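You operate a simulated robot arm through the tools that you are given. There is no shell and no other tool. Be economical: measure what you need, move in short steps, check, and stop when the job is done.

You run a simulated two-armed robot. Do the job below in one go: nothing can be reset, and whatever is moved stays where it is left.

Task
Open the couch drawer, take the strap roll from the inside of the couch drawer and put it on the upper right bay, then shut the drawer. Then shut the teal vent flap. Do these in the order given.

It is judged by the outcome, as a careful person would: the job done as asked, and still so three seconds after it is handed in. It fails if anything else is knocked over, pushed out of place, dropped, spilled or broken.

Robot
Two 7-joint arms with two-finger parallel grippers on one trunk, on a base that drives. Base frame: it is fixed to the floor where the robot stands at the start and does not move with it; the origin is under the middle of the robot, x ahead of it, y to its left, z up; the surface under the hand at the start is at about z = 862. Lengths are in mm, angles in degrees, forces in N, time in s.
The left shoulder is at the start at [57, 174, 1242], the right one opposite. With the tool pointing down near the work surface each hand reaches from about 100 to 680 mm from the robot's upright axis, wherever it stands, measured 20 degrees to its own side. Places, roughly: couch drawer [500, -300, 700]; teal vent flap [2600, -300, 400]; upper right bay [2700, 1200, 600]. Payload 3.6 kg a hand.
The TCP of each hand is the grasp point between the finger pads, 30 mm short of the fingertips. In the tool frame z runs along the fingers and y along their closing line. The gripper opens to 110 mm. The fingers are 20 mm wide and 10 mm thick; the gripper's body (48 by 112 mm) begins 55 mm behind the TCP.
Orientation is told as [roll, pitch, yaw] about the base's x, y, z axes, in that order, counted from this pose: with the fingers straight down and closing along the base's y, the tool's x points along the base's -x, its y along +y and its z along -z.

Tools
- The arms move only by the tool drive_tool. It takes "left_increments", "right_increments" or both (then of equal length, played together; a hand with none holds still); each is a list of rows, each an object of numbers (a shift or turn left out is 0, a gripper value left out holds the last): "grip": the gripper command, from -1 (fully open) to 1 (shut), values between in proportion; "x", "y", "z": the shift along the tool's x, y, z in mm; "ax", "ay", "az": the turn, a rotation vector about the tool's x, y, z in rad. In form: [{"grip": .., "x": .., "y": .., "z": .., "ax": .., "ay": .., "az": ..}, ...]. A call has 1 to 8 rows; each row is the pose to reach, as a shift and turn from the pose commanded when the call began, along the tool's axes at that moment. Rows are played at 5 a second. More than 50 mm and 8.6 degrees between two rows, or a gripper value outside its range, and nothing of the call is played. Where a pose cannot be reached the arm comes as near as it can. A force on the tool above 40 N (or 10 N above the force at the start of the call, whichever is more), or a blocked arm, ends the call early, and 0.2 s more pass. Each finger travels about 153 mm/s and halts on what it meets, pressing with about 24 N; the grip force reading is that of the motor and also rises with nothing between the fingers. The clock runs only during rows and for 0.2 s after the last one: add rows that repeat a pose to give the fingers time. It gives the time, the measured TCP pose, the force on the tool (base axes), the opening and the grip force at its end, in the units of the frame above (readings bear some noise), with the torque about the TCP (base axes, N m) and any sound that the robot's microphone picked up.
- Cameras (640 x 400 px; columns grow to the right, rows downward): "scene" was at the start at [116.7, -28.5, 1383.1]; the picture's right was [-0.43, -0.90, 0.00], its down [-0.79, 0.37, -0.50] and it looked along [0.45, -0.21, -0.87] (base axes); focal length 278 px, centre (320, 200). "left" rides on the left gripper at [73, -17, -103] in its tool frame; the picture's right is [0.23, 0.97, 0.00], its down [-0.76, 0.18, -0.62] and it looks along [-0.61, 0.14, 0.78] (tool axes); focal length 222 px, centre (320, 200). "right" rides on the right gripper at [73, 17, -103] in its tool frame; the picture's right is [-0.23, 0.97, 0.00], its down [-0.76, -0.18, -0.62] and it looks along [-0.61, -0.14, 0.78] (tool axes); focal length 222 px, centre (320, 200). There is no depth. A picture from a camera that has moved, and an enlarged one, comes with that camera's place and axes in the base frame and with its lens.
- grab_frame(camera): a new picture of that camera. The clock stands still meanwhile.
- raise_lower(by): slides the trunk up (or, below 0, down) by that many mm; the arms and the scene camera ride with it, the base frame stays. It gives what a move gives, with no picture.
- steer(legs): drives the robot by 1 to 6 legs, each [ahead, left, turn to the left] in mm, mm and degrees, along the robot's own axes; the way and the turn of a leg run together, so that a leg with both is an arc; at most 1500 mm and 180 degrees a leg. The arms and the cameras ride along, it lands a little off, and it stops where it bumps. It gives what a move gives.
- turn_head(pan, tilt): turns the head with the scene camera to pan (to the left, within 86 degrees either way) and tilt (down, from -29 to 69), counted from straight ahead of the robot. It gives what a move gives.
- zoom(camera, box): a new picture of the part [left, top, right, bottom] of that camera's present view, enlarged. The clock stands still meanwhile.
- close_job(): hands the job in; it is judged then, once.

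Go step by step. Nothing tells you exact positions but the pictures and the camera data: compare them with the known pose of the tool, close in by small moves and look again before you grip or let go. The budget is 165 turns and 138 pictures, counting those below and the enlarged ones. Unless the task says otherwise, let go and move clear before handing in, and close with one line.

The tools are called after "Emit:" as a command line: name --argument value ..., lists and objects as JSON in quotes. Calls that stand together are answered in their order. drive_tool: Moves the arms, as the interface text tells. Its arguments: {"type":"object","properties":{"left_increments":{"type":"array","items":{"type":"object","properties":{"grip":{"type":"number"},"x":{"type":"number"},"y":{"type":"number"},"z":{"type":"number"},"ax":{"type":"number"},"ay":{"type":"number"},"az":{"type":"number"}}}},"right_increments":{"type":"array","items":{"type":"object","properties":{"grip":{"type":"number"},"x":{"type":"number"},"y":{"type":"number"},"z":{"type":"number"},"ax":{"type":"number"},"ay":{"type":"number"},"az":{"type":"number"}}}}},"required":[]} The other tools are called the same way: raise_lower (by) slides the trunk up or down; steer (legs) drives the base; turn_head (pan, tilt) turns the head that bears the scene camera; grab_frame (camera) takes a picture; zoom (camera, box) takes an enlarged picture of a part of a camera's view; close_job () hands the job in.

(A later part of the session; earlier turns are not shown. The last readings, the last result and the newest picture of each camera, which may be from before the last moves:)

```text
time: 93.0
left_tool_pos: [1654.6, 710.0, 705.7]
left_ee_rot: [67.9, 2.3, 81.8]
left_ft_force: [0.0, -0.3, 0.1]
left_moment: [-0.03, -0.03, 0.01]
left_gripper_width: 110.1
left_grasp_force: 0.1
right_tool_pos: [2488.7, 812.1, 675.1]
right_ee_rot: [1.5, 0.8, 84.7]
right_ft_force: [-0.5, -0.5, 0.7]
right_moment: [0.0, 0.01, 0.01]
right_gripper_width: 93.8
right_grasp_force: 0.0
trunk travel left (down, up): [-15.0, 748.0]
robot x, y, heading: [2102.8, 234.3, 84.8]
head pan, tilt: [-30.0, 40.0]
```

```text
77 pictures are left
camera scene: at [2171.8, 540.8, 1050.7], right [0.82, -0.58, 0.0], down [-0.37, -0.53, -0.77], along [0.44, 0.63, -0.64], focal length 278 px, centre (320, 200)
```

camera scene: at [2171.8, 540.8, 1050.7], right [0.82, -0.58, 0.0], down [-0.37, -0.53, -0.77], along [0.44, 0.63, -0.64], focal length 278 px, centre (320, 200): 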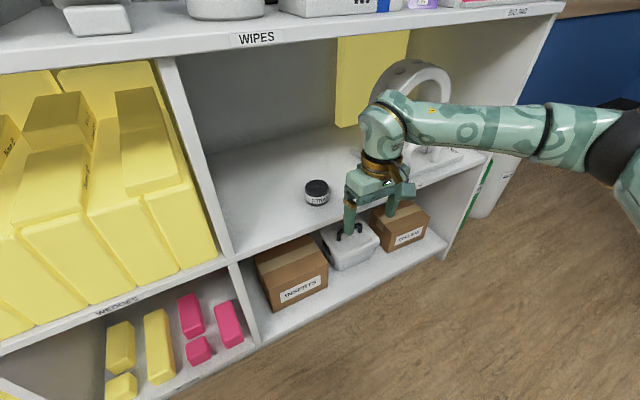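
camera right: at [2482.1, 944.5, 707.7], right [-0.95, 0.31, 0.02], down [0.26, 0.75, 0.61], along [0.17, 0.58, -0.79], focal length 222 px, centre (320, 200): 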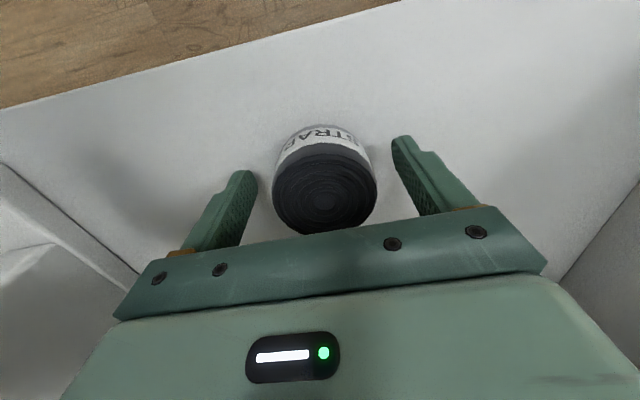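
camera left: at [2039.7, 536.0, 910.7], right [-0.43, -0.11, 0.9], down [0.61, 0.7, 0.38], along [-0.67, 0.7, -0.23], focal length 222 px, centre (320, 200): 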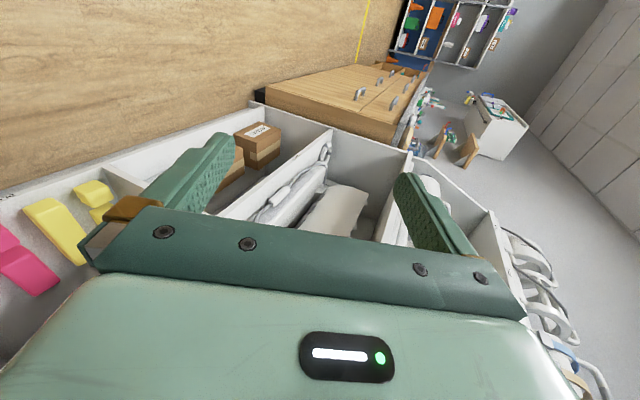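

The strap roll stands in the upper right bay. Next I'll raise the trunk and tuck the hands in for the drive back to the drawer.

Emit:
raise_lower --by 200

Emit:
drive_tool --right_increments '[{"grip": 1, "x": 30, "y": 30}, {"x": 60, "y": 60}, {"x": 90, "y": 90}, {"x": 120, "y": 120}, {"x": 150, "y": 150}, {"x": 180, "y": 180}, {"x": 200, "y": 200}]'

Emit:
drive_tool --left_increments '[{"x": 25, "z": -20}, {"x": 50, "z": -40}, {"x": 50, "z": -60}, {"x": 50, "z": -80}, {"x": 50, "z": -100}, {"x": 50, "z": -130}]'

```text
time: 95.1
left_tool_pos: [1643.1, 712.2, 919.3]
left_ee_rot: [69.4, 1.3, 82.5]
left_ft_force: [-0.7, 0.4, 0.5]
left_moment: [0.01, -0.03, 0.01]
left_gripper_width: 110.0
left_grasp_force: 0.1
right_tool_pos: [2487.3, 793.1, 940.6]
right_ee_rot: [1.7, -6.7, 84.6]
right_ft_force: [-0.1, 0.4, 0.5]
right_moment: [0.01, 0.0, 0.02]
right_gripper_width: 93.4
right_grasp_force: 0.0
trunk travel left (down, up): [-215.0, 548.0]
robot x, y, heading: [2103.2, 233.0, 84.8]
head pan, tilt: [-30.0, 40.0]
```

```text
time: 96.7
left_tool_pos: [1642.9, 710.5, 919.7]
left_ee_rot: [69.5, 1.4, 82.6]
left_ft_force: [0.3, -0.3, 0.2]
left_moment: [0.0, 0.0, -0.02]
left_gripper_width: 110.2
left_grasp_force: 0.1
right_tool_pos: [2270.2, 611.3, 922.1]
right_ee_rot: [1.6, -6.8, 84.7]
right_ft_force: [-0.5, 0.3, -0.2]
right_moment: [0.04, -0.05, 0.0]
right_gripper_width: 0.1
right_grasp_force: 23.9
trunk travel left (down, up): [-215.0, 548.0]
robot x, y, heading: [2099.8, 232.9, 84.8]
head pan, tilt: [-30.0, 40.0]
```

```text
time: 97.3
left_tool_pos: [1671.3, 690.4, 983.4]
left_ee_rot: [69.4, -9.0, 82.9]
left_ft_force: [0.9, -0.2, -0.1]
left_moment: [0.0, 0.01, 0.01]
left_gripper_width: 110.0
left_grasp_force: 0.0
right_tool_pos: [2270.0, 612.7, 922.0]
right_ee_rot: [1.5, -6.7, 84.8]
right_ft_force: [-1.0, -0.1, -0.1]
right_moment: [0.03, -0.01, 0.01]
right_gripper_width: 0.0
right_grasp_force: 23.9
trunk travel left (down, up): [-215.0, 548.0]
robot x, y, heading: [2103.4, 231.7, 84.9]
head pan, tilt: [-30.0, 40.0]
stopped in row 2 (left hand): the arm was blocked; the commanded pose is now the measured one
```

The trunk and arms are back in a compact pose. I'll check the shelf and the right elbow before turning.

Emit:
turn_head --pan -40 --tilt 40

Emit:
grab_frame --camera "scene"

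```text
time: 98.0
left_tool_pos: [1671.1, 692.4, 984.6]
left_ee_rot: [69.5, -9.0, 82.8]
left_ft_force: [-0.6, -0.2, 0.6]
left_moment: [-0.03, -0.01, -0.02]
left_gripper_width: 110.1
left_grasp_force: 0.1
right_tool_pos: [2270.1, 612.2, 923.0]
right_ee_rot: [1.6, -6.7, 84.7]
right_ft_force: [0.3, -0.1, 0.1]
right_moment: [-0.03, -0.01, 0.01]
right_gripper_width: 0.0
right_grasp_force: 24.1
trunk travel left (down, up): [-215.0, 548.0]
robot x, y, heading: [2100.9, 231.9, 85.0]
head pan, tilt: [-40.0, 40.0]
```

```text
76 pictures are left
camera scene: at [2172.1, 411.2, 1264.4], right [0.7, -0.71, 0.0], down [-0.46, -0.45, -0.77], along [0.54, 0.54, -0.64], focal length 278 px, centre (320, 200)
```

scene: 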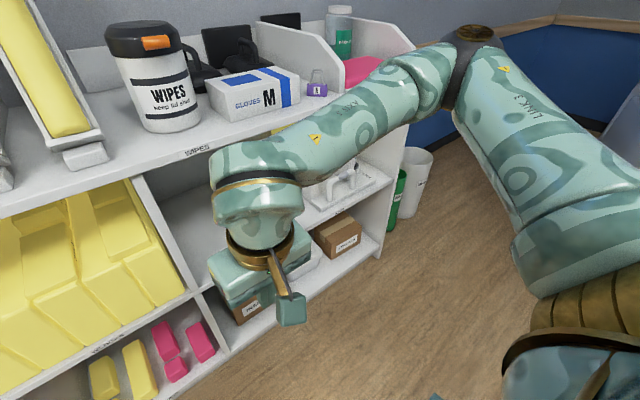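

The view is fine: the roll stays in the bay and the elbow is clear. Before turning I'll bring the left hand back to its tidy pose in front of the robot.

Emit:
drive_tool --left_increments '[{"x": -10, "z": -15, "y": -5, "ax": 0.12}, {"x": -20, "z": -40, "y": -15, "ax": 0.24}, {"x": -30, "z": -70, "y": -25, "ax": 0.36}, {"x": -40, "z": -100, "y": -38, "ax": 0.48}, {"x": -45, "z": -130, "y": -50, "ax": 0.6}, {"x": -50, "z": -160, "y": -60, "ax": 0.72}, {"x": -50, "z": -190, "y": -72, "ax": 0.84}]'

```text
time: 99.6
left_tool_pos: [1826.7, 768.6, 941.7]
left_ee_rot: [21.0, -8.9, 82.6]
left_ft_force: [-0.3, 0.3, 0.8]
left_moment: [-0.02, 0.01, 0.03]
left_gripper_width: 109.8
left_grasp_force: 0.2
left hand out of reach, approached as far as the arm can: row 6, 7
right_tool_pos: [2270.4, 613.2, 922.0]
right_ee_rot: [1.6, -6.8, 84.6]
right_ft_force: [-0.2, -0.5, 0.4]
right_moment: [0.02, -0.03, -0.01]
right_gripper_width: 0.0
right_grasp_force: 24.2
trunk travel left (down, up): [-215.0, 548.0]
robot x, y, heading: [2100.6, 232.1, 84.9]
head pan, tilt: [-40.0, 40.0]
```

Emit:
drive_tool --left_increments '[{"x": 30, "y": -15}, {"x": 60, "y": -30}, {"x": 90, "y": -45}, {"x": 120, "y": -60}, {"x": 150, "y": -75}, {"x": 175, "y": -90}]'

```text
time: 100.7
left_tool_pos: [1842.1, 720.0, 942.4]
left_ee_rot: [23.0, -25.2, 83.2]
left_ft_force: [-0.3, -0.4, -0.8]
left_moment: [0.02, -0.04, 0.01]
left_gripper_width: 110.0
left_grasp_force: 0.1
left hand out of reach, approached as far as the arm can: row 1, 2, 3, 4, 5
right_tool_pos: [2269.6, 612.2, 922.7]
right_ee_rot: [1.4, -6.7, 84.9]
right_ft_force: [-0.4, 0.5, 0.3]
right_moment: [-0.03, -0.05, 0.02]
right_gripper_width: 0.0
right_grasp_force: 24.4
trunk travel left (down, up): [-215.0, 548.0]
robot x, y, heading: [2103.6, 236.7, 85.2]
head pan, tilt: [-40.0, 40.0]
stopped in row 5 (left hand): the arm was blocked; the commanded pose is now the measured one
```

Compact enough. Now I'll turn along the aisle in the safe direction and drive back toward the drawer.

Emit:
steer --legs '[[40, 0, 0], [0, 0, 95]]'

Emit:
steer --legs '[[1330, -150, 0]]'

Emit:
turn_head --pan 25 --tilt 45

Emit:
grab_frame --camera "scene"

```text
time: 105.6
left_tool_pos: [1641.6, -26.7, 942.9]
left_ee_rot: [23.1, -25.1, 177.9]
left_ft_force: [-0.1, -0.7, 0.7]
left_moment: [0.0, 0.01, -0.01]
left_gripper_width: 110.1
left_grasp_force: 0.1
right_tool_pos: [1711.8, 406.5, 922.6]
right_ee_rot: [1.6, -6.6, 179.6]
right_ft_force: [0.0, 0.6, -0.5]
right_moment: [-0.01, 0.02, 0.0]
right_gripper_width: 0.1
right_grasp_force: 24.4
trunk travel left (down, up): [-215.0, 548.0]
robot x, y, heading: [2106.3, 269.2, 179.3]
head pan, tilt: [-40.0, 40.0]
```

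```text
time: 112.3
left_tool_pos: [315.9, 116.2, 943.2]
left_ee_rot: [23.1, -25.1, 178.7]
left_ft_force: [0.2, -1.3, 0.0]
left_moment: [0.05, -0.01, -0.01]
left_gripper_width: 109.9
left_grasp_force: 0.1
right_tool_pos: [381.3, 553.1, 922.8]
right_ee_rot: [1.6, -6.7, -179.6]
right_ft_force: [0.2, 0.0, -0.3]
right_moment: [0.01, 0.0, -0.03]
right_gripper_width: 0.1
right_grasp_force: 23.8
trunk travel left (down, up): [-215.0, 548.0]
robot x, y, heading: [774.9, 425.1, -179.6]
head pan, tilt: [-40.0, 40.0]
```

```text
time: 113.6
left_tool_pos: [316.3, 115.9, 942.8]
left_ee_rot: [23.2, -25.1, 178.7]
left_ft_force: [0.6, -0.1, -0.9]
left_moment: [0.02, 0.0, 0.0]
left_gripper_width: 110.1
left_grasp_force: 0.0
right_tool_pos: [381.9, 553.8, 922.4]
right_ee_rot: [1.7, -6.7, -179.7]
right_ft_force: [1.0, -0.1, 0.0]
right_moment: [0.0, 0.0, -0.03]
right_gripper_width: 0.2
right_grasp_force: 24.0
trunk travel left (down, up): [-215.0, 548.0]
robot x, y, heading: [773.6, 422.6, -179.8]
head pan, tilt: [25.0, 45.0]
```

```text
75 pictures are left
camera scene: at [581.6, 387.2, 1257.1], right [-0.43, 0.9, 0.0], down [0.64, 0.3, -0.71], along [-0.64, -0.3, -0.71], focal length 278 px, centre (320, 200)
```

scene: 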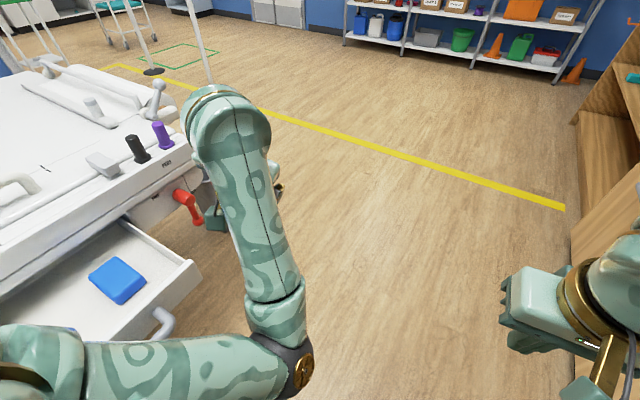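

Emit:
steer --legs '[[0, 0, 90], [0, -90, 0]]'

Emit:
turn_head --pan -10 --tilt 55

Emit:
grab_frame --camera "scene"

Emit:
grab_frame --camera "right"

```text
time: 118.6
left_tool_pos: [993.0, -36.2, 943.3]
left_ee_rot: [23.2, -25.1, -91.0]
left_ft_force: [-0.1, 0.0, 0.1]
left_moment: [0.01, -0.01, 0.01]
left_gripper_width: 109.9
left_grasp_force: 0.0
right_tool_pos: [555.9, 27.8, 921.9]
right_ee_rot: [1.6, -6.8, -89.3]
right_ft_force: [0.1, 0.2, 0.0]
right_moment: [-0.02, -0.07, -0.03]
right_gripper_width: 0.0
right_grasp_force: 23.9
trunk travel left (down, up): [-215.0, 548.0]
robot x, y, heading: [684.9, 423.6, -89.2]
head pan, tilt: [25.0, 45.0]
```

```text
time: 119.6
left_tool_pos: [994.4, -36.0, 943.0]
left_ee_rot: [23.2, -25.0, -90.9]
left_ft_force: [-0.2, 0.6, 0.3]
left_moment: [0.01, 0.0, -0.03]
left_gripper_width: 109.6
left_grasp_force: 0.1
right_tool_pos: [557.3, 26.5, 922.3]
right_ee_rot: [1.6, -6.7, -89.4]
right_ft_force: [-0.2, -0.8, -0.2]
right_moment: [0.01, -0.02, 0.02]
right_gripper_width: 0.2
right_grasp_force: 23.8
trunk travel left (down, up): [-215.0, 548.0]
robot x, y, heading: [686.7, 423.5, -89.6]
head pan, tilt: [-10.0, 55.0]
```

```text
74 pictures are left
camera scene: at [674.7, 231.0, 1243.7], right [-0.99, 0.16, 0.0], down [0.13, 0.81, -0.57], along [-0.09, -0.57, -0.82], focal length 278 px, centre (320, 200)
```

scene: 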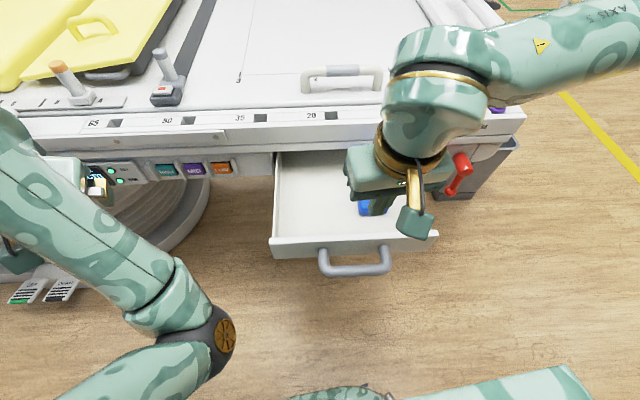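

```text
73 pictures are left
camera right: at [569.9, 111.0, 1016.3], right [0.98, -0.21, 0.05], down [-0.19, -0.69, 0.7], along [-0.11, -0.7, -0.71], focal length 222 px, centre (320, 200)
```

right: 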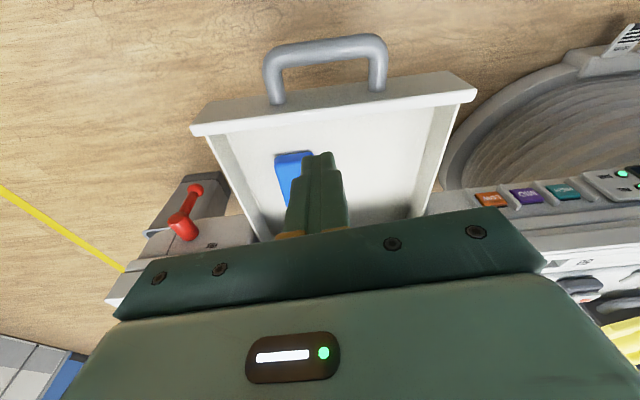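

The drawer is still open with its bar at about (580, 54, 742). I'll back away, lower the closed fingers in front of the bar and push it shut.

Emit:
steer --legs '[[-210, 0, 0]]'

Emit:
drive_tool --right_increments '[{"grip": 1, "z": 30, "y": 6}, {"z": 60, "y": 12}, {"z": 90, "y": 18}, {"z": 120, "y": 24}, {"z": 150, "y": 24}, {"z": 170, "y": 24, "x": -20}, {"z": 170, "y": 24, "x": -60}]'

Emit:
grab_frame --camera "right"

Emit:
grab_frame --camera "scene"

```text
time: 121.2
left_tool_pos: [992.9, 174.2, 943.8]
left_ee_rot: [23.2, -25.2, -91.0]
left_ft_force: [0.1, 0.1, -0.1]
left_moment: [-0.04, -0.01, -0.01]
left_gripper_width: 110.1
left_grasp_force: 0.1
right_tool_pos: [555.7, 236.5, 921.7]
right_ee_rot: [1.6, -6.8, -89.3]
right_ft_force: [0.4, -0.4, 0.4]
right_moment: [-0.05, -0.03, 0.0]
right_gripper_width: 0.0
right_grasp_force: 24.3
trunk travel left (down, up): [-215.0, 548.0]
robot x, y, heading: [684.0, 630.1, -89.3]
head pan, tilt: [-10.0, 55.0]
```

```text
time: 122.8
left_tool_pos: [993.3, 172.6, 942.0]
left_ee_rot: [23.2, -25.1, -90.9]
left_ft_force: [0.6, -0.5, -0.1]
left_moment: [0.01, -0.02, 0.02]
left_gripper_width: 110.1
left_grasp_force: 0.0
right_tool_pos: [585.7, 156.4, 760.5]
right_ee_rot: [1.5, -6.7, -89.3]
right_ft_force: [-0.8, 0.0, -0.4]
right_moment: [-0.02, 0.0, 0.04]
right_gripper_width: 0.0
right_grasp_force: 23.9
trunk travel left (down, up): [-215.0, 548.0]
robot x, y, heading: [684.6, 634.8, -89.0]
head pan, tilt: [-10.0, 55.0]
```

```text
72 pictures are left
camera right: at [598.7, 241.1, 854.6], right [0.98, -0.21, 0.05], down [-0.19, -0.69, 0.7], along [-0.11, -0.7, -0.71], focal length 222 px, centre (320, 200)
```

right: 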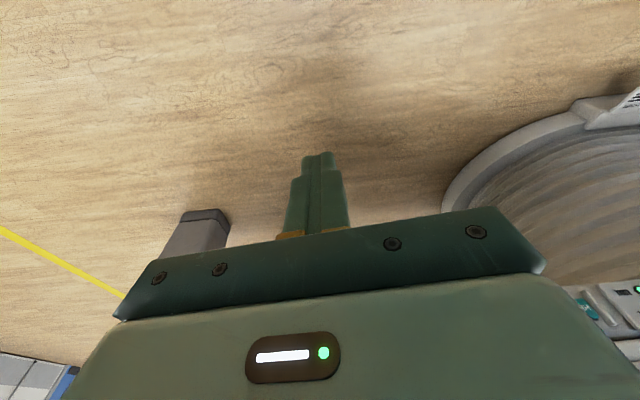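

```text
71 pictures are left
camera scene: at [672.6, 439.5, 1243.7], right [-0.99, 0.16, 0.0], down [0.13, 0.81, -0.57], along [-0.09, -0.57, -0.82], focal length 278 px, centre (320, 200)
```

scene: 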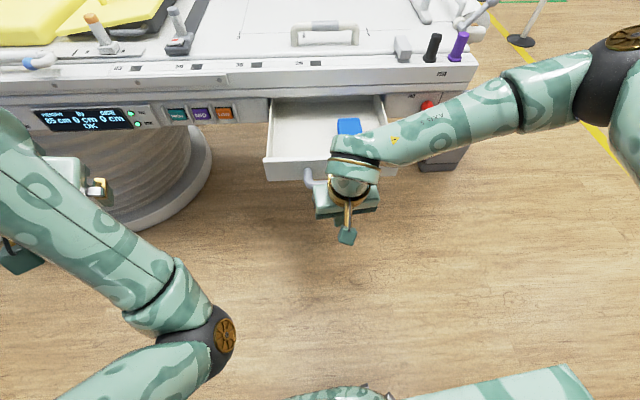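

Emit:
drive_tool --right_increments '[{"grip": 1, "z": 16, "y": -8}, {"grip": 1, "z": 16, "y": -12, "x": -35}, {"grip": 1, "z": 16, "y": -12, "x": -65}]'

Emit:
zoom --camera "scene" --box '[240, 80, 440, 260]'

Emit:
grab_frame --camera "right"

```text
time: 123.6
left_tool_pos: [994.2, 173.8, 942.6]
left_ee_rot: [23.3, -25.2, -90.9]
left_ft_force: [0.2, -0.1, -0.2]
left_moment: [0.01, 0.0, -0.03]
left_gripper_width: 109.8
left_grasp_force: 0.2
right_tool_pos: [575.3, 89.8, 752.4]
right_ee_rot: [1.5, -6.6, -89.2]
right_ft_force: [-0.4, 0.2, -0.4]
right_moment: [0.03, -0.01, -0.03]
right_gripper_width: 0.3
right_grasp_force: 24.1
trunk travel left (down, up): [-215.0, 548.0]
robot x, y, heading: [684.1, 629.4, -89.3]
head pan, tilt: [-10.0, 55.0]
```

```text
2.22 times, centred on (340, 170) of scene
camera zoom: at [672.6, 439.5, 1243.6], right [-0.99, 0.16, 0.0], down [0.13, 0.81, -0.57], along [-0.09, -0.57, -0.82], focal length 618 px, centre (276, 267)
```

zoom: 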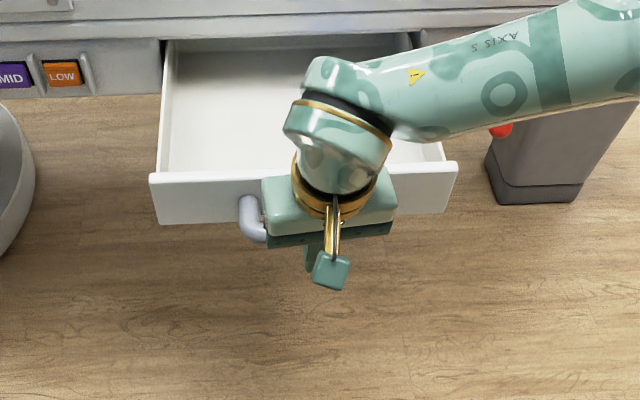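

```text
69 pictures are left
camera right: at [587.5, 174.4, 846.3], right [0.98, -0.21, 0.05], down [-0.19, -0.69, 0.7], along [-0.11, -0.7, -0.71], focal length 222 px, centre (320, 200)
```

right: 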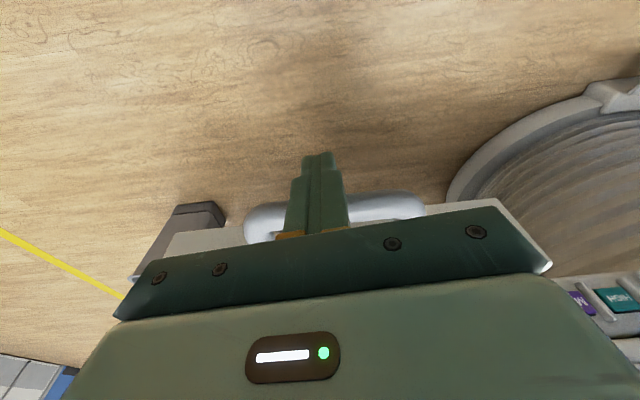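

The fingers stand in front of the handle bar. I'll push with the base.

Emit:
steer --legs '[[190, 0, 0]]'

Emit:
grab_frame --camera "scene"

Emit:
grab_frame --camera "right"

```text
time: 125.2
left_tool_pos: [996.5, -17.5, 942.3]
left_ee_rot: [23.2, -25.1, -90.8]
left_ft_force: [0.5, -0.2, -0.4]
left_moment: [-0.01, 0.02, 0.03]
left_gripper_width: 110.0
left_grasp_force: 0.1
right_tool_pos: [577.8, -102.0, 752.1]
right_ee_rot: [1.6, -6.6, -89.2]
right_ft_force: [0.0, -0.5, -1.3]
right_moment: [0.03, -0.02, -0.01]
right_gripper_width: 0.0
right_grasp_force: 24.0
trunk travel left (down, up): [-215.0, 548.0]
robot x, y, heading: [686.6, 437.9, -89.0]
head pan, tilt: [-10.0, 55.0]
```

```text
68 pictures are left
camera scene: at [675.1, 247.3, 1243.5], right [-0.99, 0.16, 0.0], down [0.13, 0.81, -0.57], along [-0.09, -0.56, -0.82], focal length 278 px, centre (320, 200)
```

scene: 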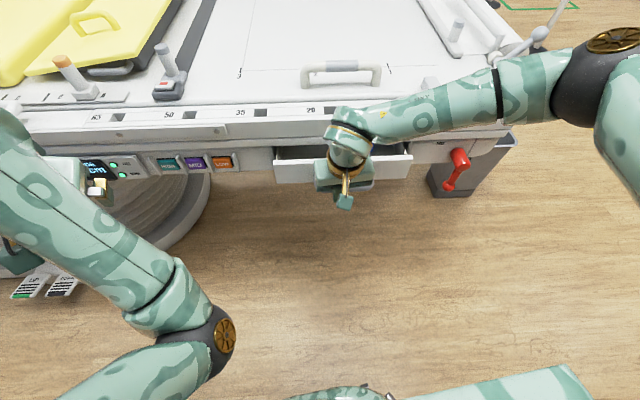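

```text
67 pictures are left
camera right: at [590.1, -17.1, 845.7], right [0.98, -0.21, 0.05], down [-0.19, -0.69, 0.7], along [-0.11, -0.7, -0.71], focal length 222 px, centre (320, 200)
```

right: 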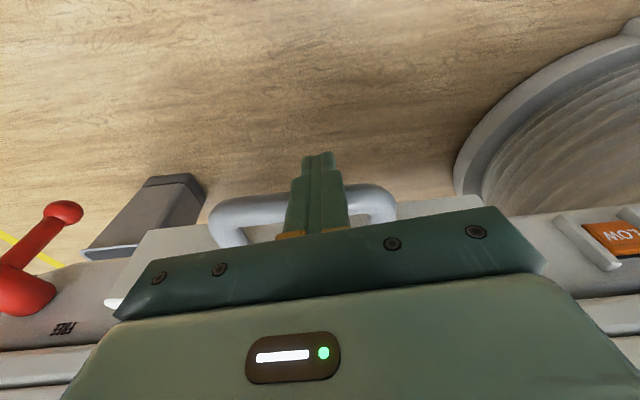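

Nearly closed; I'll finish with small arm pushes.

Emit:
drive_tool --right_increments '[{"grip": 1, "x": -14, "z": 2}, {"x": -28, "z": 4}, {"x": -42, "z": 6}, {"x": -52, "z": 7}]'

Emit:
zoom --camera "scene" --box '[240, 80, 440, 230]'

```text
time: 126.2
left_tool_pos: [995.7, -17.4, 941.7]
left_ee_rot: [23.2, -25.1, -90.8]
left_ft_force: [0.5, -0.4, 0.2]
left_moment: [0.02, 0.02, 0.01]
left_gripper_width: 110.0
left_grasp_force: 0.0
right_tool_pos: [577.8, -152.9, 752.2]
right_ee_rot: [1.5, -6.7, -89.3]
right_ft_force: [0.5, 1.0, -0.3]
right_moment: [0.0, -0.01, -0.05]
right_gripper_width: 0.0
right_grasp_force: 24.4
trunk travel left (down, up): [-215.0, 548.0]
robot x, y, heading: [686.4, 437.5, -89.3]
head pan, tilt: [-10.0, 55.0]
```

```text
2.67 times, centred on (340, 155) of scene
camera zoom: at [675.1, 248.4, 1243.7], right [-0.99, 0.16, 0.0], down [0.13, 0.81, -0.57], along [-0.09, -0.57, -0.82], focal length 741 px, centre (267, 320)
```

zoom: 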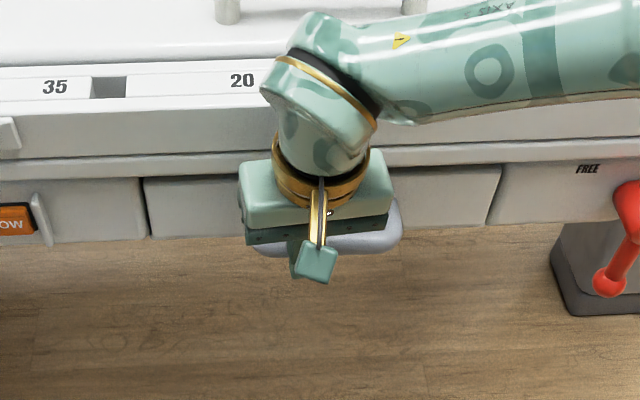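

Emit:
drive_tool --right_increments '[{"grip": 1, "x": -6, "z": 1}, {"x": -12, "z": 1}, {"x": -18, "z": 2}, {"x": -24, "z": 2}]'

Emit:
zoom --camera "scene" --box '[240, 80, 440, 230]'

```text
time: 126.8
left_tool_pos: [994.7, -16.4, 942.5]
left_ee_rot: [23.3, -25.2, -90.8]
left_ft_force: [0.2, -0.5, 0.2]
left_moment: [-0.01, 0.0, 0.01]
left_gripper_width: 110.0
left_grasp_force: 0.0
right_tool_pos: [577.8, -154.9, 747.5]
right_ee_rot: [1.4, -5.4, -89.2]
right_ft_force: [1.4, 11.5, 2.7]
right_moment: [0.13, -0.02, 0.0]
right_gripper_width: 0.0
right_grasp_force: 24.0
trunk travel left (down, up): [-215.0, 548.0]
robot x, y, heading: [686.9, 443.8, -89.4]
head pan, tilt: [-10.0, 55.0]
stopped in row 2 (right hand): the force on the tool passed its limit at 46 N (the readings are from after the stop); the commanded pose is now the measured one
```

```text
2.67 times, centred on (340, 155) of scene
camera zoom: at [675.1, 250.0, 1243.8], right [-0.99, 0.16, 0.0], down [0.13, 0.81, -0.57], along [-0.09, -0.57, -0.82], focal length 741 px, centre (267, 320)
```

zoom: 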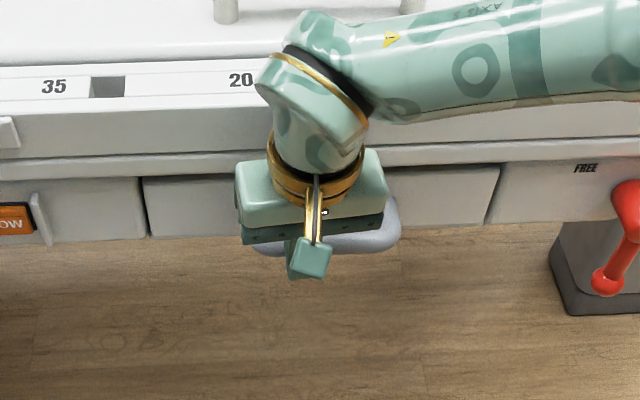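

The drawer hit its stop, flush with its neighbours. I'll back away and confirm.

Emit:
drive_tool --right_increments '[{"grip": 1, "x": 35}, {"x": 70}, {"x": 70, "z": -40}, {"x": 70, "z": -80}, {"x": 70, "z": -120}]'

Emit:
steer --legs '[[-40, 0, 0]]'

Emit:
grab_frame --camera "scene"

```text
time: 128.0
left_tool_pos: [995.6, -17.2, 943.2]
left_ee_rot: [23.3, -25.2, -90.9]
left_ft_force: [0.0, 0.3, 0.8]
left_moment: [-0.01, 0.01, -0.01]
left_gripper_width: 110.2
left_grasp_force: 0.0
right_tool_pos: [575.1, -74.4, 862.4]
right_ee_rot: [1.6, -5.7, -89.3]
right_ft_force: [-1.3, 0.3, 1.0]
right_moment: [-0.03, 0.0, 0.01]
right_gripper_width: 0.1
right_grasp_force: 23.7
trunk travel left (down, up): [-215.0, 548.0]
robot x, y, heading: [689.6, 437.3, -89.5]
head pan, tilt: [-10.0, 55.0]
```

```text
time: 128.8
left_tool_pos: [994.7, 24.1, 944.4]
left_ee_rot: [23.3, -25.1, -90.9]
left_ft_force: [-0.1, 0.3, -0.5]
left_moment: [0.0, 0.0, -0.04]
left_gripper_width: 110.5
left_grasp_force: 0.1
right_tool_pos: [573.5, -33.1, 863.1]
right_ee_rot: [1.5, -5.9, -89.3]
right_ft_force: [-0.3, 0.4, 0.7]
right_moment: [-0.02, -0.01, 0.02]
right_gripper_width: 0.0
right_grasp_force: 24.2
trunk travel left (down, up): [-215.0, 548.0]
robot x, y, heading: [684.8, 480.2, -89.3]
head pan, tilt: [-10.0, 55.0]
```

```text
64 pictures are left
camera scene: at [674.4, 291.4, 1244.1], right [-0.99, 0.16, 0.0], down [0.13, 0.81, -0.57], along [-0.09, -0.57, -0.82], focal length 278 px, centre (320, 200)
```

scene: 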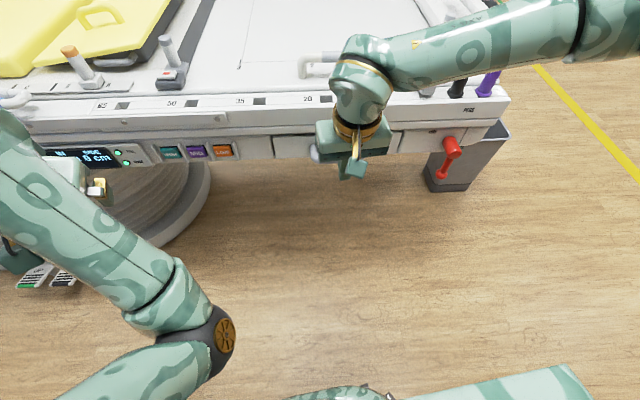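

The drawer is shut. Now for the vent flap: turn along the aisle and drive toward the scanner.

Emit:
steer --legs '[[0, 0, 85], [1050, -250, 0]]'

Emit:
turn_head --pan -15 --tilt 40

Emit:
grab_frame --camera "scene"

```text
time: 138.0
left_tool_pos: [2196.8, 417.9, 943.2]
left_ee_rot: [23.2, -25.2, -6.1]
left_ft_force: [0.3, -0.5, 0.6]
left_moment: [0.02, 0.02, 0.02]
left_gripper_width: 109.8
left_grasp_force: 0.0
right_tool_pos: [2217.0, -6.1, 861.3]
right_ee_rot: [1.4, -5.8, -4.4]
right_ft_force: [-0.7, 0.6, 0.3]
right_moment: [0.03, -0.01, 0.0]
right_gripper_width: 0.0
right_grasp_force: 24.5
trunk travel left (down, up): [-215.0, 548.0]
robot x, y, heading: [1715.2, 154.4, -4.7]
head pan, tilt: [-10.0, 55.0]
```

```text
time: 138.8
left_tool_pos: [2196.7, 417.8, 943.8]
left_ee_rot: [23.3, -25.2, -6.1]
left_ft_force: [-0.3, -0.3, -0.2]
left_moment: [0.0, 0.01, -0.02]
left_gripper_width: 109.9
left_grasp_force: 0.0
right_tool_pos: [2216.9, -6.3, 861.8]
right_ee_rot: [1.6, -5.7, -4.5]
right_ft_force: [-0.2, -0.3, -0.6]
right_moment: [-0.03, 0.03, -0.01]
right_gripper_width: 0.0
right_grasp_force: 23.7
trunk travel left (down, up): [-215.0, 548.0]
robot x, y, heading: [1714.6, 150.0, -4.2]
head pan, tilt: [-15.0, 40.0]
```

```text
63 pictures are left
camera scene: at [1912.6, 113.3, 1264.3], right [-0.33, -0.94, 0.0], down [-0.61, 0.21, -0.77], along [0.72, -0.25, -0.64], focal length 278 px, centre (320, 200)
```

scene: 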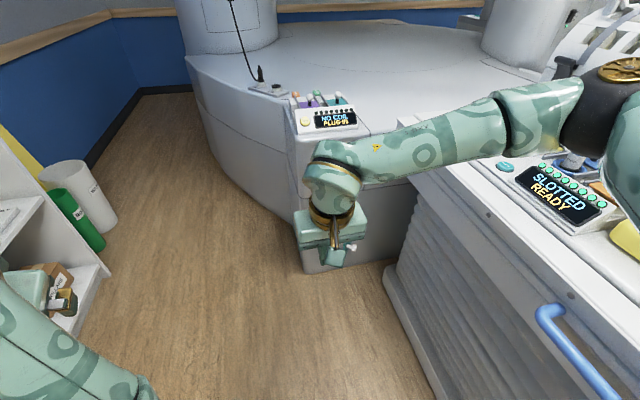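

The right elbow would sit over the couch here, so the left arm is better for the flap with the robot turned toward it. I'll tuck the right hand, reposition and look at the flap.

Emit:
drive_tool --right_increments '[{"x": 35, "z": -20}, {"x": 70, "z": -40}, {"x": 105, "z": -60}, {"x": 140, "z": -80}]'

Emit:
steer --legs '[[370, 175, 0], [0, 0, -55]]'

Emit:
turn_head --pan 25 --tilt 45

Emit:
grab_frame --camera "scene"

```text
time: 139.8
left_tool_pos: [2197.7, 418.1, 943.5]
left_ee_rot: [23.1, -25.2, -6.1]
left_ft_force: [-0.3, 0.7, 0.3]
left_moment: [-0.02, -0.04, 0.0]
left_gripper_width: 110.3
left_grasp_force: 0.0
right_tool_pos: [2068.7, 5.4, 928.2]
right_ee_rot: [1.5, -5.8, -4.5]
right_ft_force: [0.4, -0.2, -0.5]
right_moment: [0.0, 0.04, 0.0]
right_gripper_width: 0.0
right_grasp_force: 24.1
trunk travel left (down, up): [-215.0, 548.0]
robot x, y, heading: [1713.0, 152.1, -4.4]
head pan, tilt: [-15.0, 40.0]
```

```text
time: 144.8
left_tool_pos: [2595.1, 54.0, 943.0]
left_ee_rot: [23.3, -25.3, -61.0]
left_ft_force: [-0.3, -0.4, -0.6]
left_moment: [0.02, -0.02, -0.03]
left_gripper_width: 110.1
left_grasp_force: 0.1
right_tool_pos: [2183.1, -80.4, 927.1]
right_ee_rot: [1.5, -5.7, -59.4]
right_ft_force: [1.0, 0.5, 0.0]
right_moment: [-0.03, -0.04, 0.01]
right_gripper_width: 0.0
right_grasp_force: 24.0
trunk travel left (down, up): [-215.0, 548.0]
robot x, y, heading: [2098.0, 295.0, -59.5]
head pan, tilt: [-15.0, 40.0]
```

```text
time: 145.8
left_tool_pos: [2595.8, 53.1, 943.8]
left_ee_rot: [23.3, -25.2, -61.0]
left_ft_force: [0.4, -1.0, 0.0]
left_moment: [-0.01, 0.02, -0.04]
left_gripper_width: 110.0
left_grasp_force: 0.0
right_tool_pos: [2183.6, -80.9, 927.9]
right_ee_rot: [1.5, -5.7, -59.4]
right_ft_force: [-0.3, 0.0, 1.1]
right_moment: [-0.04, -0.04, 0.01]
right_gripper_width: 0.0
right_grasp_force: 23.7
trunk travel left (down, up): [-215.0, 548.0]
robot x, y, heading: [2101.2, 293.9, -59.3]
head pan, tilt: [25.0, 45.0]
```

```text
62 pictures are left
camera scene: at [2225.9, 146.7, 1257.1], right [-0.57, -0.82, 0.0], down [-0.58, 0.4, -0.71], along [0.58, -0.4, -0.71], focal length 278 px, centre (320, 200)
```

scene: 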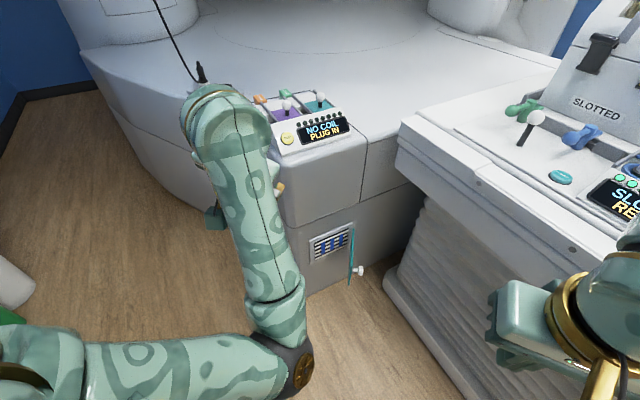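

Emit:
zoom --camera "scene" --box '[280, 190, 420, 310]'

```text
3.33 times, centred on (350, 250) of scene
camera zoom: at [2225.9, 146.7, 1257.1], right [-0.57, -0.82, 0.0], down [-0.58, 0.4, -0.71], along [0.58, -0.4, -0.71], focal length 926 px, centre (220, 33)
```

zoom: 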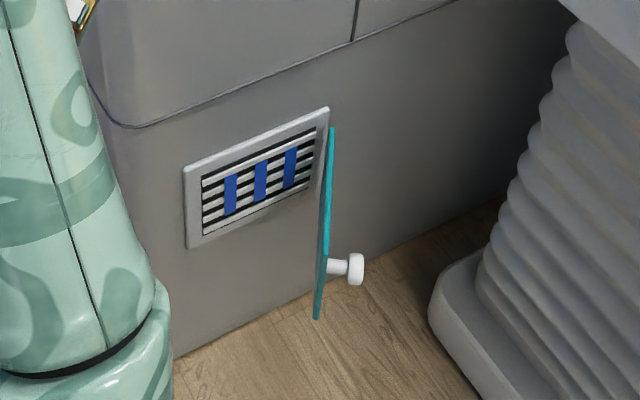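

The flap's hinge is near (2720, -340) and its free edge near (2577, -227), so it stands about 57° open with the knob on its outer side. I'll lower the trunk in steps with the left hand leading.

Emit:
drive_tool --left_increments '[{"grip": 0.0}, {"grip": 1}, {"grip": 1}]'

Emit:
raise_lower --by -80

```text
time: 146.6
left_tool_pos: [2594.8, 53.8, 943.7]
left_ee_rot: [23.3, -25.2, -61.0]
left_ft_force: [0.6, 0.1, 0.1]
left_moment: [-0.01, 0.02, 0.0]
left_gripper_width: 0.2
left_grasp_force: 24.1
right_tool_pos: [2183.0, -80.1, 926.8]
right_ee_rot: [1.5, -5.7, -59.4]
right_ft_force: [0.1, 0.2, -0.5]
right_moment: [-0.07, 0.0, 0.03]
right_gripper_width: 0.0
right_grasp_force: 23.8
trunk travel left (down, up): [-215.0, 548.0]
robot x, y, heading: [2100.2, 296.0, -59.8]
head pan, tilt: [25.0, 45.0]
```

```text
time: 147.8
left_tool_pos: [2602.3, 49.1, 848.4]
left_ee_rot: [23.9, -22.9, -61.0]
left_ft_force: [-0.4, -0.2, -0.2]
left_moment: [-0.02, 0.01, -0.01]
left_gripper_width: 0.0
left_grasp_force: 24.1
right_tool_pos: [2185.3, -81.4, 847.6]
right_ee_rot: [1.5, -5.5, -59.4]
right_ft_force: [0.5, 0.1, -0.7]
right_moment: [0.0, 0.01, 0.02]
right_gripper_width: 0.0
right_grasp_force: 24.2
trunk travel left (down, up): [-135.0, 628.0]
robot x, y, heading: [2099.1, 293.3, -59.5]
head pan, tilt: [25.0, 45.0]
```

Emit:
drive_tool --left_increments '[{"x": 17, "y": -14, "z": 33}, {"x": 34, "y": -28, "z": 67}, {"x": 51, "y": -42, "z": 100}, {"x": 68, "y": -56, "z": 133}, {"x": 85, "y": -71, "z": 167}, {"x": 102, "y": -85, "z": 200}]'

Emit:
raise_lower --by -80

```text
time: 148.4
left_tool_pos: [2632.7, 21.8, 845.7]
left_ee_rot: [26.1, -34.8, -61.2]
left_ft_force: [-0.4, 0.0, -0.3]
left_moment: [0.0, 0.01, 0.01]
left_gripper_width: 0.0
left_grasp_force: 23.6
right_tool_pos: [2184.1, -80.9, 847.8]
right_ee_rot: [1.4, -5.4, -59.3]
right_ft_force: [-0.6, -0.5, -0.7]
right_moment: [-0.03, -0.03, -0.01]
right_gripper_width: 0.0
right_grasp_force: 23.8
trunk travel left (down, up): [-135.0, 628.0]
robot x, y, heading: [2103.2, 295.9, -59.2]
head pan, tilt: [25.0, 45.0]
stopped in row 3 (left hand): the arm was blocked; the commanded pose is now the measured one
```

```text
time: 149.6
left_tool_pos: [2634.9, 19.2, 754.3]
left_ee_rot: [26.5, -32.9, -61.5]
left_ft_force: [0.0, -0.3, -0.3]
left_moment: [0.02, 0.02, 0.0]
left_gripper_width: 0.2
left_grasp_force: 23.6
right_tool_pos: [2193.5, -94.9, 740.7]
right_ee_rot: [1.4, 1.1, -59.3]
right_ft_force: [-0.8, 0.0, -0.6]
right_moment: [-0.02, -0.03, 0.01]
right_gripper_width: 0.0
right_grasp_force: 23.5
trunk travel left (down, up): [-55.0, 708.0]
robot x, y, heading: [2099.9, 296.3, -59.6]
head pan, tilt: [25.0, 45.0]
```

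The left arm is folded awkwardly, so the right arm is the better tool for the flap; its elbow will stay over the open aisle if I face about -75°. First I'll raise the left hand well above the scanner box.

Emit:
drive_tool --left_increments '[{"x": -24, "y": 16, "z": -33}, {"x": -48, "y": 33, "z": -66}, {"x": -72, "y": 49, "z": -99}, {"x": -96, "y": 66, "z": -132}, {"x": -120, "y": 82, "z": -165}, {"x": -144, "y": 99, "z": -198}, {"x": -168, "y": 115, "z": -231}, {"x": -190, "y": 131, "z": -263}]'

Emit:
grab_frame --camera "scene"

```text
time: 151.4
left_tool_pos: [2682.0, 25.1, 1107.3]
left_ee_rot: [25.6, -32.6, -61.2]
left_ft_force: [0.4, 0.1, 0.7]
left_moment: [-0.01, -0.02, 0.0]
left_gripper_width: 0.0
left_grasp_force: 24.1
left hand out of reach, approached as far as the arm can: row 2, 3, 4, 5, 6, 7, 8
right_tool_pos: [2193.4, -95.2, 740.2]
right_ee_rot: [1.3, 1.1, -59.2]
right_ft_force: [0.1, 0.4, 0.2]
right_moment: [0.0, 0.03, -0.02]
right_gripper_width: 0.0
right_grasp_force: 24.3
trunk travel left (down, up): [-55.0, 708.0]
robot x, y, heading: [2098.7, 295.3, -59.3]
head pan, tilt: [25.0, 45.0]
```

```text
60 pictures are left
camera scene: at [2274.0, 65.3, 1087.0], right [-0.56, -0.83, 0.0], down [-0.58, 0.4, -0.71], along [0.58, -0.4, -0.71], focal length 278 px, centre (320, 200)
```

scene: 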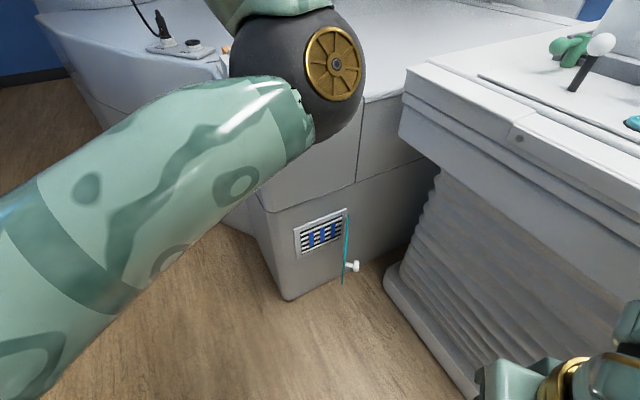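

Emit:
drive_tool --left_increments '[{"x": 22, "y": 32}, {"x": 44, "y": 64}, {"x": 66, "y": 96}, {"x": 87, "y": 129}]'

Emit:
grab_frame --camera "scene"

```text
time: 152.4
left_tool_pos: [2734.2, 171.0, 1104.0]
left_ee_rot: [25.5, -32.6, -61.4]
left_ft_force: [-0.3, 0.0, -0.7]
left_moment: [-0.04, -0.01, 0.03]
left_gripper_width: 0.0
left_grasp_force: 23.8
right_tool_pos: [2193.3, -95.0, 741.0]
right_ee_rot: [1.3, 1.1, -59.3]
right_ft_force: [-1.0, 0.7, 1.0]
right_moment: [0.02, 0.02, -0.02]
right_gripper_width: 0.0
right_grasp_force: 23.8
trunk travel left (down, up): [-55.0, 708.0]
robot x, y, heading: [2096.1, 293.2, -59.7]
head pan, tilt: [25.0, 45.0]
```

```text
59 pictures are left
camera scene: at [2274.6, 65.4, 1086.9], right [-0.56, -0.83, 0.0], down [-0.58, 0.4, -0.71], along [0.58, -0.4, -0.71], focal length 278 px, centre (320, 200)
```

scene: 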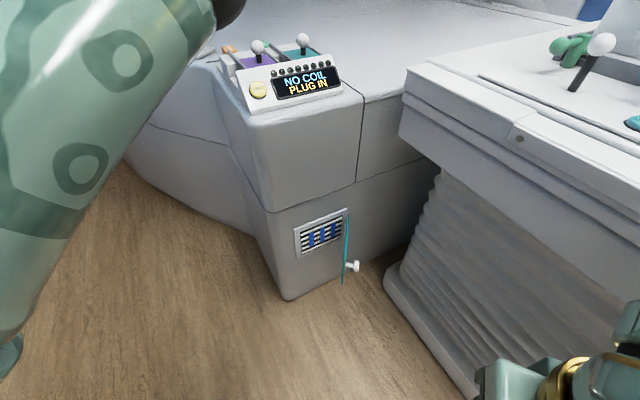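

The vent is in clear view now. I'll pull the left hand back a little more, then drive the base so the right hand comes close to the flap.

Emit:
drive_tool --left_increments '[{"x": 34, "y": 8, "z": -20}, {"x": 68, "y": 16, "z": -40}, {"x": 101, "y": 25, "z": -60}]'

Emit:
steer --legs '[[190, 285, -13]]'

Emit:
turn_head --pan 5 --tilt 55

Emit:
grab_frame --camera "scene"

```text
time: 153.2
left_tool_pos: [2671.8, 274.4, 1105.1]
left_ee_rot: [25.6, -32.6, -61.3]
left_ft_force: [-0.6, -0.3, 0.3]
left_moment: [-0.02, 0.0, 0.0]
left_gripper_width: 0.2
left_grasp_force: 24.4
right_tool_pos: [2192.7, -95.6, 741.2]
right_ee_rot: [1.3, 1.1, -59.4]
right_ft_force: [0.1, 0.2, 0.2]
right_moment: [0.01, -0.01, -0.05]
right_gripper_width: 0.1
right_grasp_force: 24.2
trunk travel left (down, up): [-55.0, 708.0]
robot x, y, heading: [2101.3, 295.7, -59.7]
head pan, tilt: [25.0, 45.0]
```

```text
time: 155.4
left_tool_pos: [2992.9, 89.7, 1106.3]
left_ee_rot: [25.5, -32.5, -74.2]
left_ft_force: [1.2, 0.3, 0.1]
left_moment: [0.01, 0.01, 0.02]
left_gripper_width: 0.2
left_grasp_force: 24.1
right_tool_pos: [2443.4, -163.1, 741.1]
right_ee_rot: [1.4, 1.1, -72.3]
right_ft_force: [0.3, -0.8, -0.6]
right_moment: [-0.02, 0.02, 0.03]
right_gripper_width: 0.0
right_grasp_force: 24.0
trunk travel left (down, up): [-55.0, 708.0]
robot x, y, heading: [2436.9, 237.8, -72.7]
head pan, tilt: [25.0, 45.0]
```

```text
time: 156.3
left_tool_pos: [2991.8, 90.3, 1106.3]
left_ee_rot: [25.5, -32.6, -74.2]
left_ft_force: [0.0, -0.2, 0.0]
left_moment: [0.02, 0.0, -0.01]
left_gripper_width: 0.1
left_grasp_force: 24.2
right_tool_pos: [2442.8, -163.6, 739.4]
right_ee_rot: [1.4, 1.1, -72.3]
right_ft_force: [-0.6, -0.1, -0.3]
right_moment: [-0.01, 0.01, 0.0]
right_gripper_width: 0.1
right_grasp_force: 23.9
trunk travel left (down, up): [-55.0, 708.0]
robot x, y, heading: [2438.3, 241.6, -72.3]
head pan, tilt: [5.0, 55.0]
```

```text
58 pictures are left
camera scene: at [2530.4, -32.4, 1073.4], right [-0.92, -0.39, 0.0], down [-0.32, 0.76, -0.57], along [0.22, -0.53, -0.82], focal length 278 px, centre (320, 200)
```

scene: 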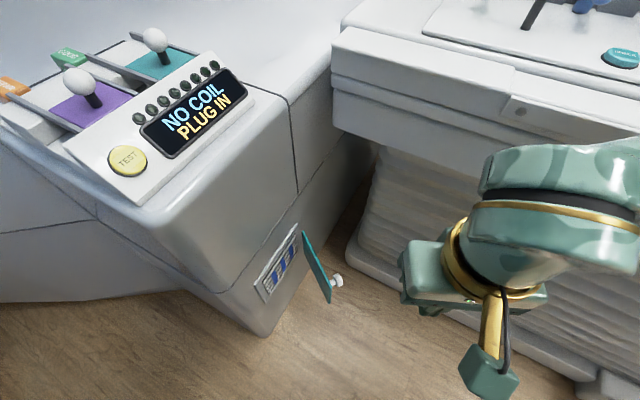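

The flap runs from its hinge near (2700, -325) to its free edge near (2588, -245). I'll tilt the fingers toward the scanner and bring them to the flap's outer side, up high first.

Emit:
steer --legs '[[60, 0, 0]]'

Emit:
drive_tool --right_increments '[{"x": -16, "y": 9, "z": 10, "ax": -0.0875}, {"x": -32, "y": 18, "z": 20, "ax": -0.175}, {"x": -48, "y": 27, "z": 30, "ax": -0.2625}, {"x": -64, "y": 36, "z": 40, "ax": -0.35}, {"x": -80, "y": 45, "z": 50, "ax": -0.4375}, {"x": -96, "y": 54, "z": 60, "ax": -0.525}, {"x": -112, "y": 63, "z": 70, "ax": -0.6125}, {"x": -128, "y": 70, "z": 80, "ax": -0.7}]'

Emit:
grab_frame --camera "scene"

Emit:
grab_frame --camera "right"

```text
time: 157.2
left_tool_pos: [3010.7, 30.4, 1105.8]
left_ee_rot: [25.5, -32.5, -74.3]
left_ft_force: [0.3, -0.7, 0.1]
left_moment: [0.03, 0.0, 0.0]
left_gripper_width: 0.0
left_grasp_force: 23.8
right_tool_pos: [2462.2, -221.6, 740.1]
right_ee_rot: [1.4, 1.2, -72.4]
right_ft_force: [0.2, 0.3, -0.3]
right_moment: [-0.02, -0.01, 0.0]
right_gripper_width: 0.0
right_grasp_force: 23.9
trunk travel left (down, up): [-55.0, 708.0]
robot x, y, heading: [2461.3, 180.9, -71.9]
head pan, tilt: [5.0, 55.0]
```

```text
time: 159.1
left_tool_pos: [3013.5, 38.9, 1106.0]
left_ee_rot: [25.2, -33.0, -74.1]
left_ft_force: [-0.2, -0.7, -0.9]
left_moment: [0.03, 0.0, 0.0]
left_gripper_width: 0.3
left_grasp_force: 24.2
right_tool_pos: [2569.9, -315.5, 663.8]
right_ee_rot: [41.4, 0.8, -72.4]
right_ft_force: [0.9, -0.3, 0.7]
right_moment: [0.01, 0.03, -0.01]
right_gripper_width: 0.1
right_grasp_force: 24.1
trunk travel left (down, up): [-55.0, 708.0]
robot x, y, heading: [2455.5, 179.6, -72.3]
head pan, tilt: [5.0, 55.0]
```

```text
57 pictures are left
camera scene: at [2551.3, -82.2, 1075.0], right [-0.92, -0.38, 0.01], down [-0.32, 0.75, -0.58], along [0.22, -0.53, -0.82], focal length 278 px, centre (320, 200)
```

scene: 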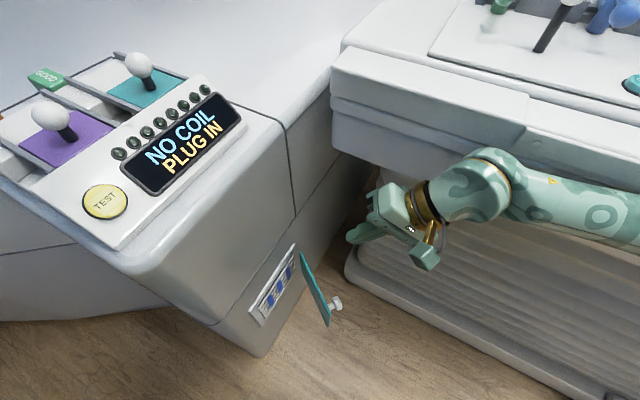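

```text
56 pictures are left
camera right: at [2494.6, -263.9, 752.3], right [0.77, 0.0, 0.64], down [-0.29, -0.9, 0.34], along [0.57, -0.45, -0.69], focal length 222 px, centre (320, 200)
```

right: 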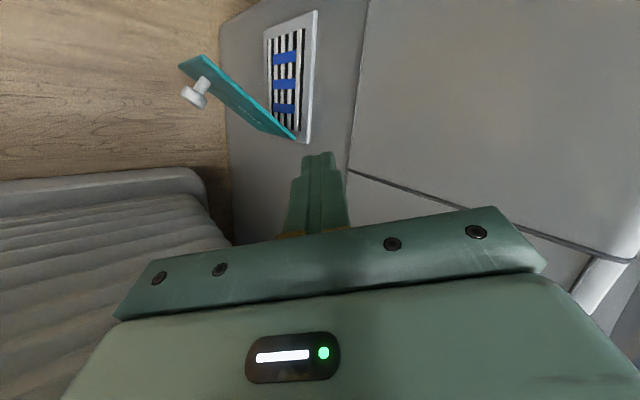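

Excellent view of the flap from the right hand. I'll descend on its outer side.

Emit:
drive_tool --right_increments '[{"grip": 1, "y": -20, "z": 28}, {"y": -40, "z": 56}, {"y": -60, "z": 85}, {"y": -80, "z": 113}, {"y": -100, "z": 142}, {"y": -118, "z": 168}]'

Emit:
grab_frame --camera "scene"

Emit:
grab_frame --camera "right"

```text
time: 160.4
left_tool_pos: [3010.6, 31.0, 1106.4]
left_ee_rot: [25.5, -32.5, -74.2]
left_ft_force: [-0.6, -0.5, -0.3]
left_moment: [-0.04, 0.0, -0.01]
left_gripper_width: 0.0
left_grasp_force: 24.5
right_tool_pos: [2588.6, -310.0, 454.8]
right_ee_rot: [41.5, 1.1, -72.3]
right_ft_force: [-0.6, 0.1, -0.6]
right_moment: [-0.06, 0.0, -0.01]
right_gripper_width: 0.2
right_grasp_force: 23.7
trunk travel left (down, up): [-55.0, 708.0]
robot x, y, heading: [2459.2, 179.2, -72.3]
head pan, tilt: [5.0, 55.0]
```

```text
55 pictures are left
camera scene: at [2548.7, -89.9, 1073.3], right [-0.92, -0.39, 0.0], down [-0.32, 0.76, -0.57], along [0.22, -0.53, -0.82], focal length 278 px, centre (320, 200)
```

scene: 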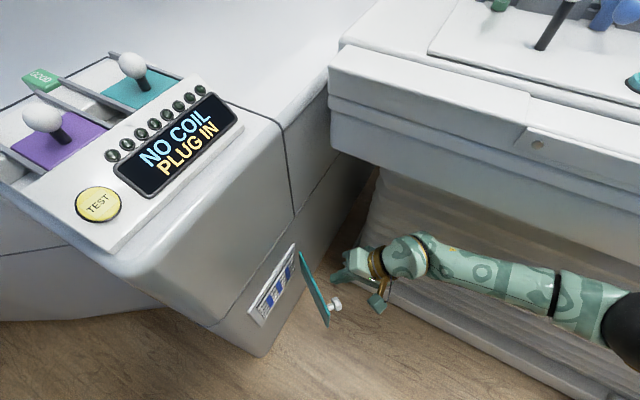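

```text
54 pictures are left
camera right: at [2513.3, -258.7, 545.1], right [0.77, -0.01, 0.64], down [-0.29, -0.9, 0.33], along [0.57, -0.44, -0.69], focal length 222 px, centre (320, 200)
```

right: 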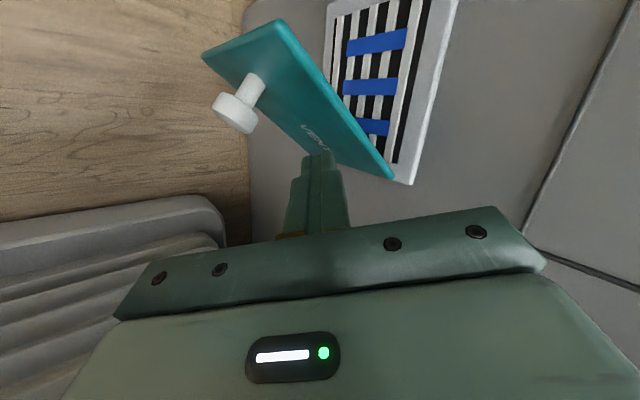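

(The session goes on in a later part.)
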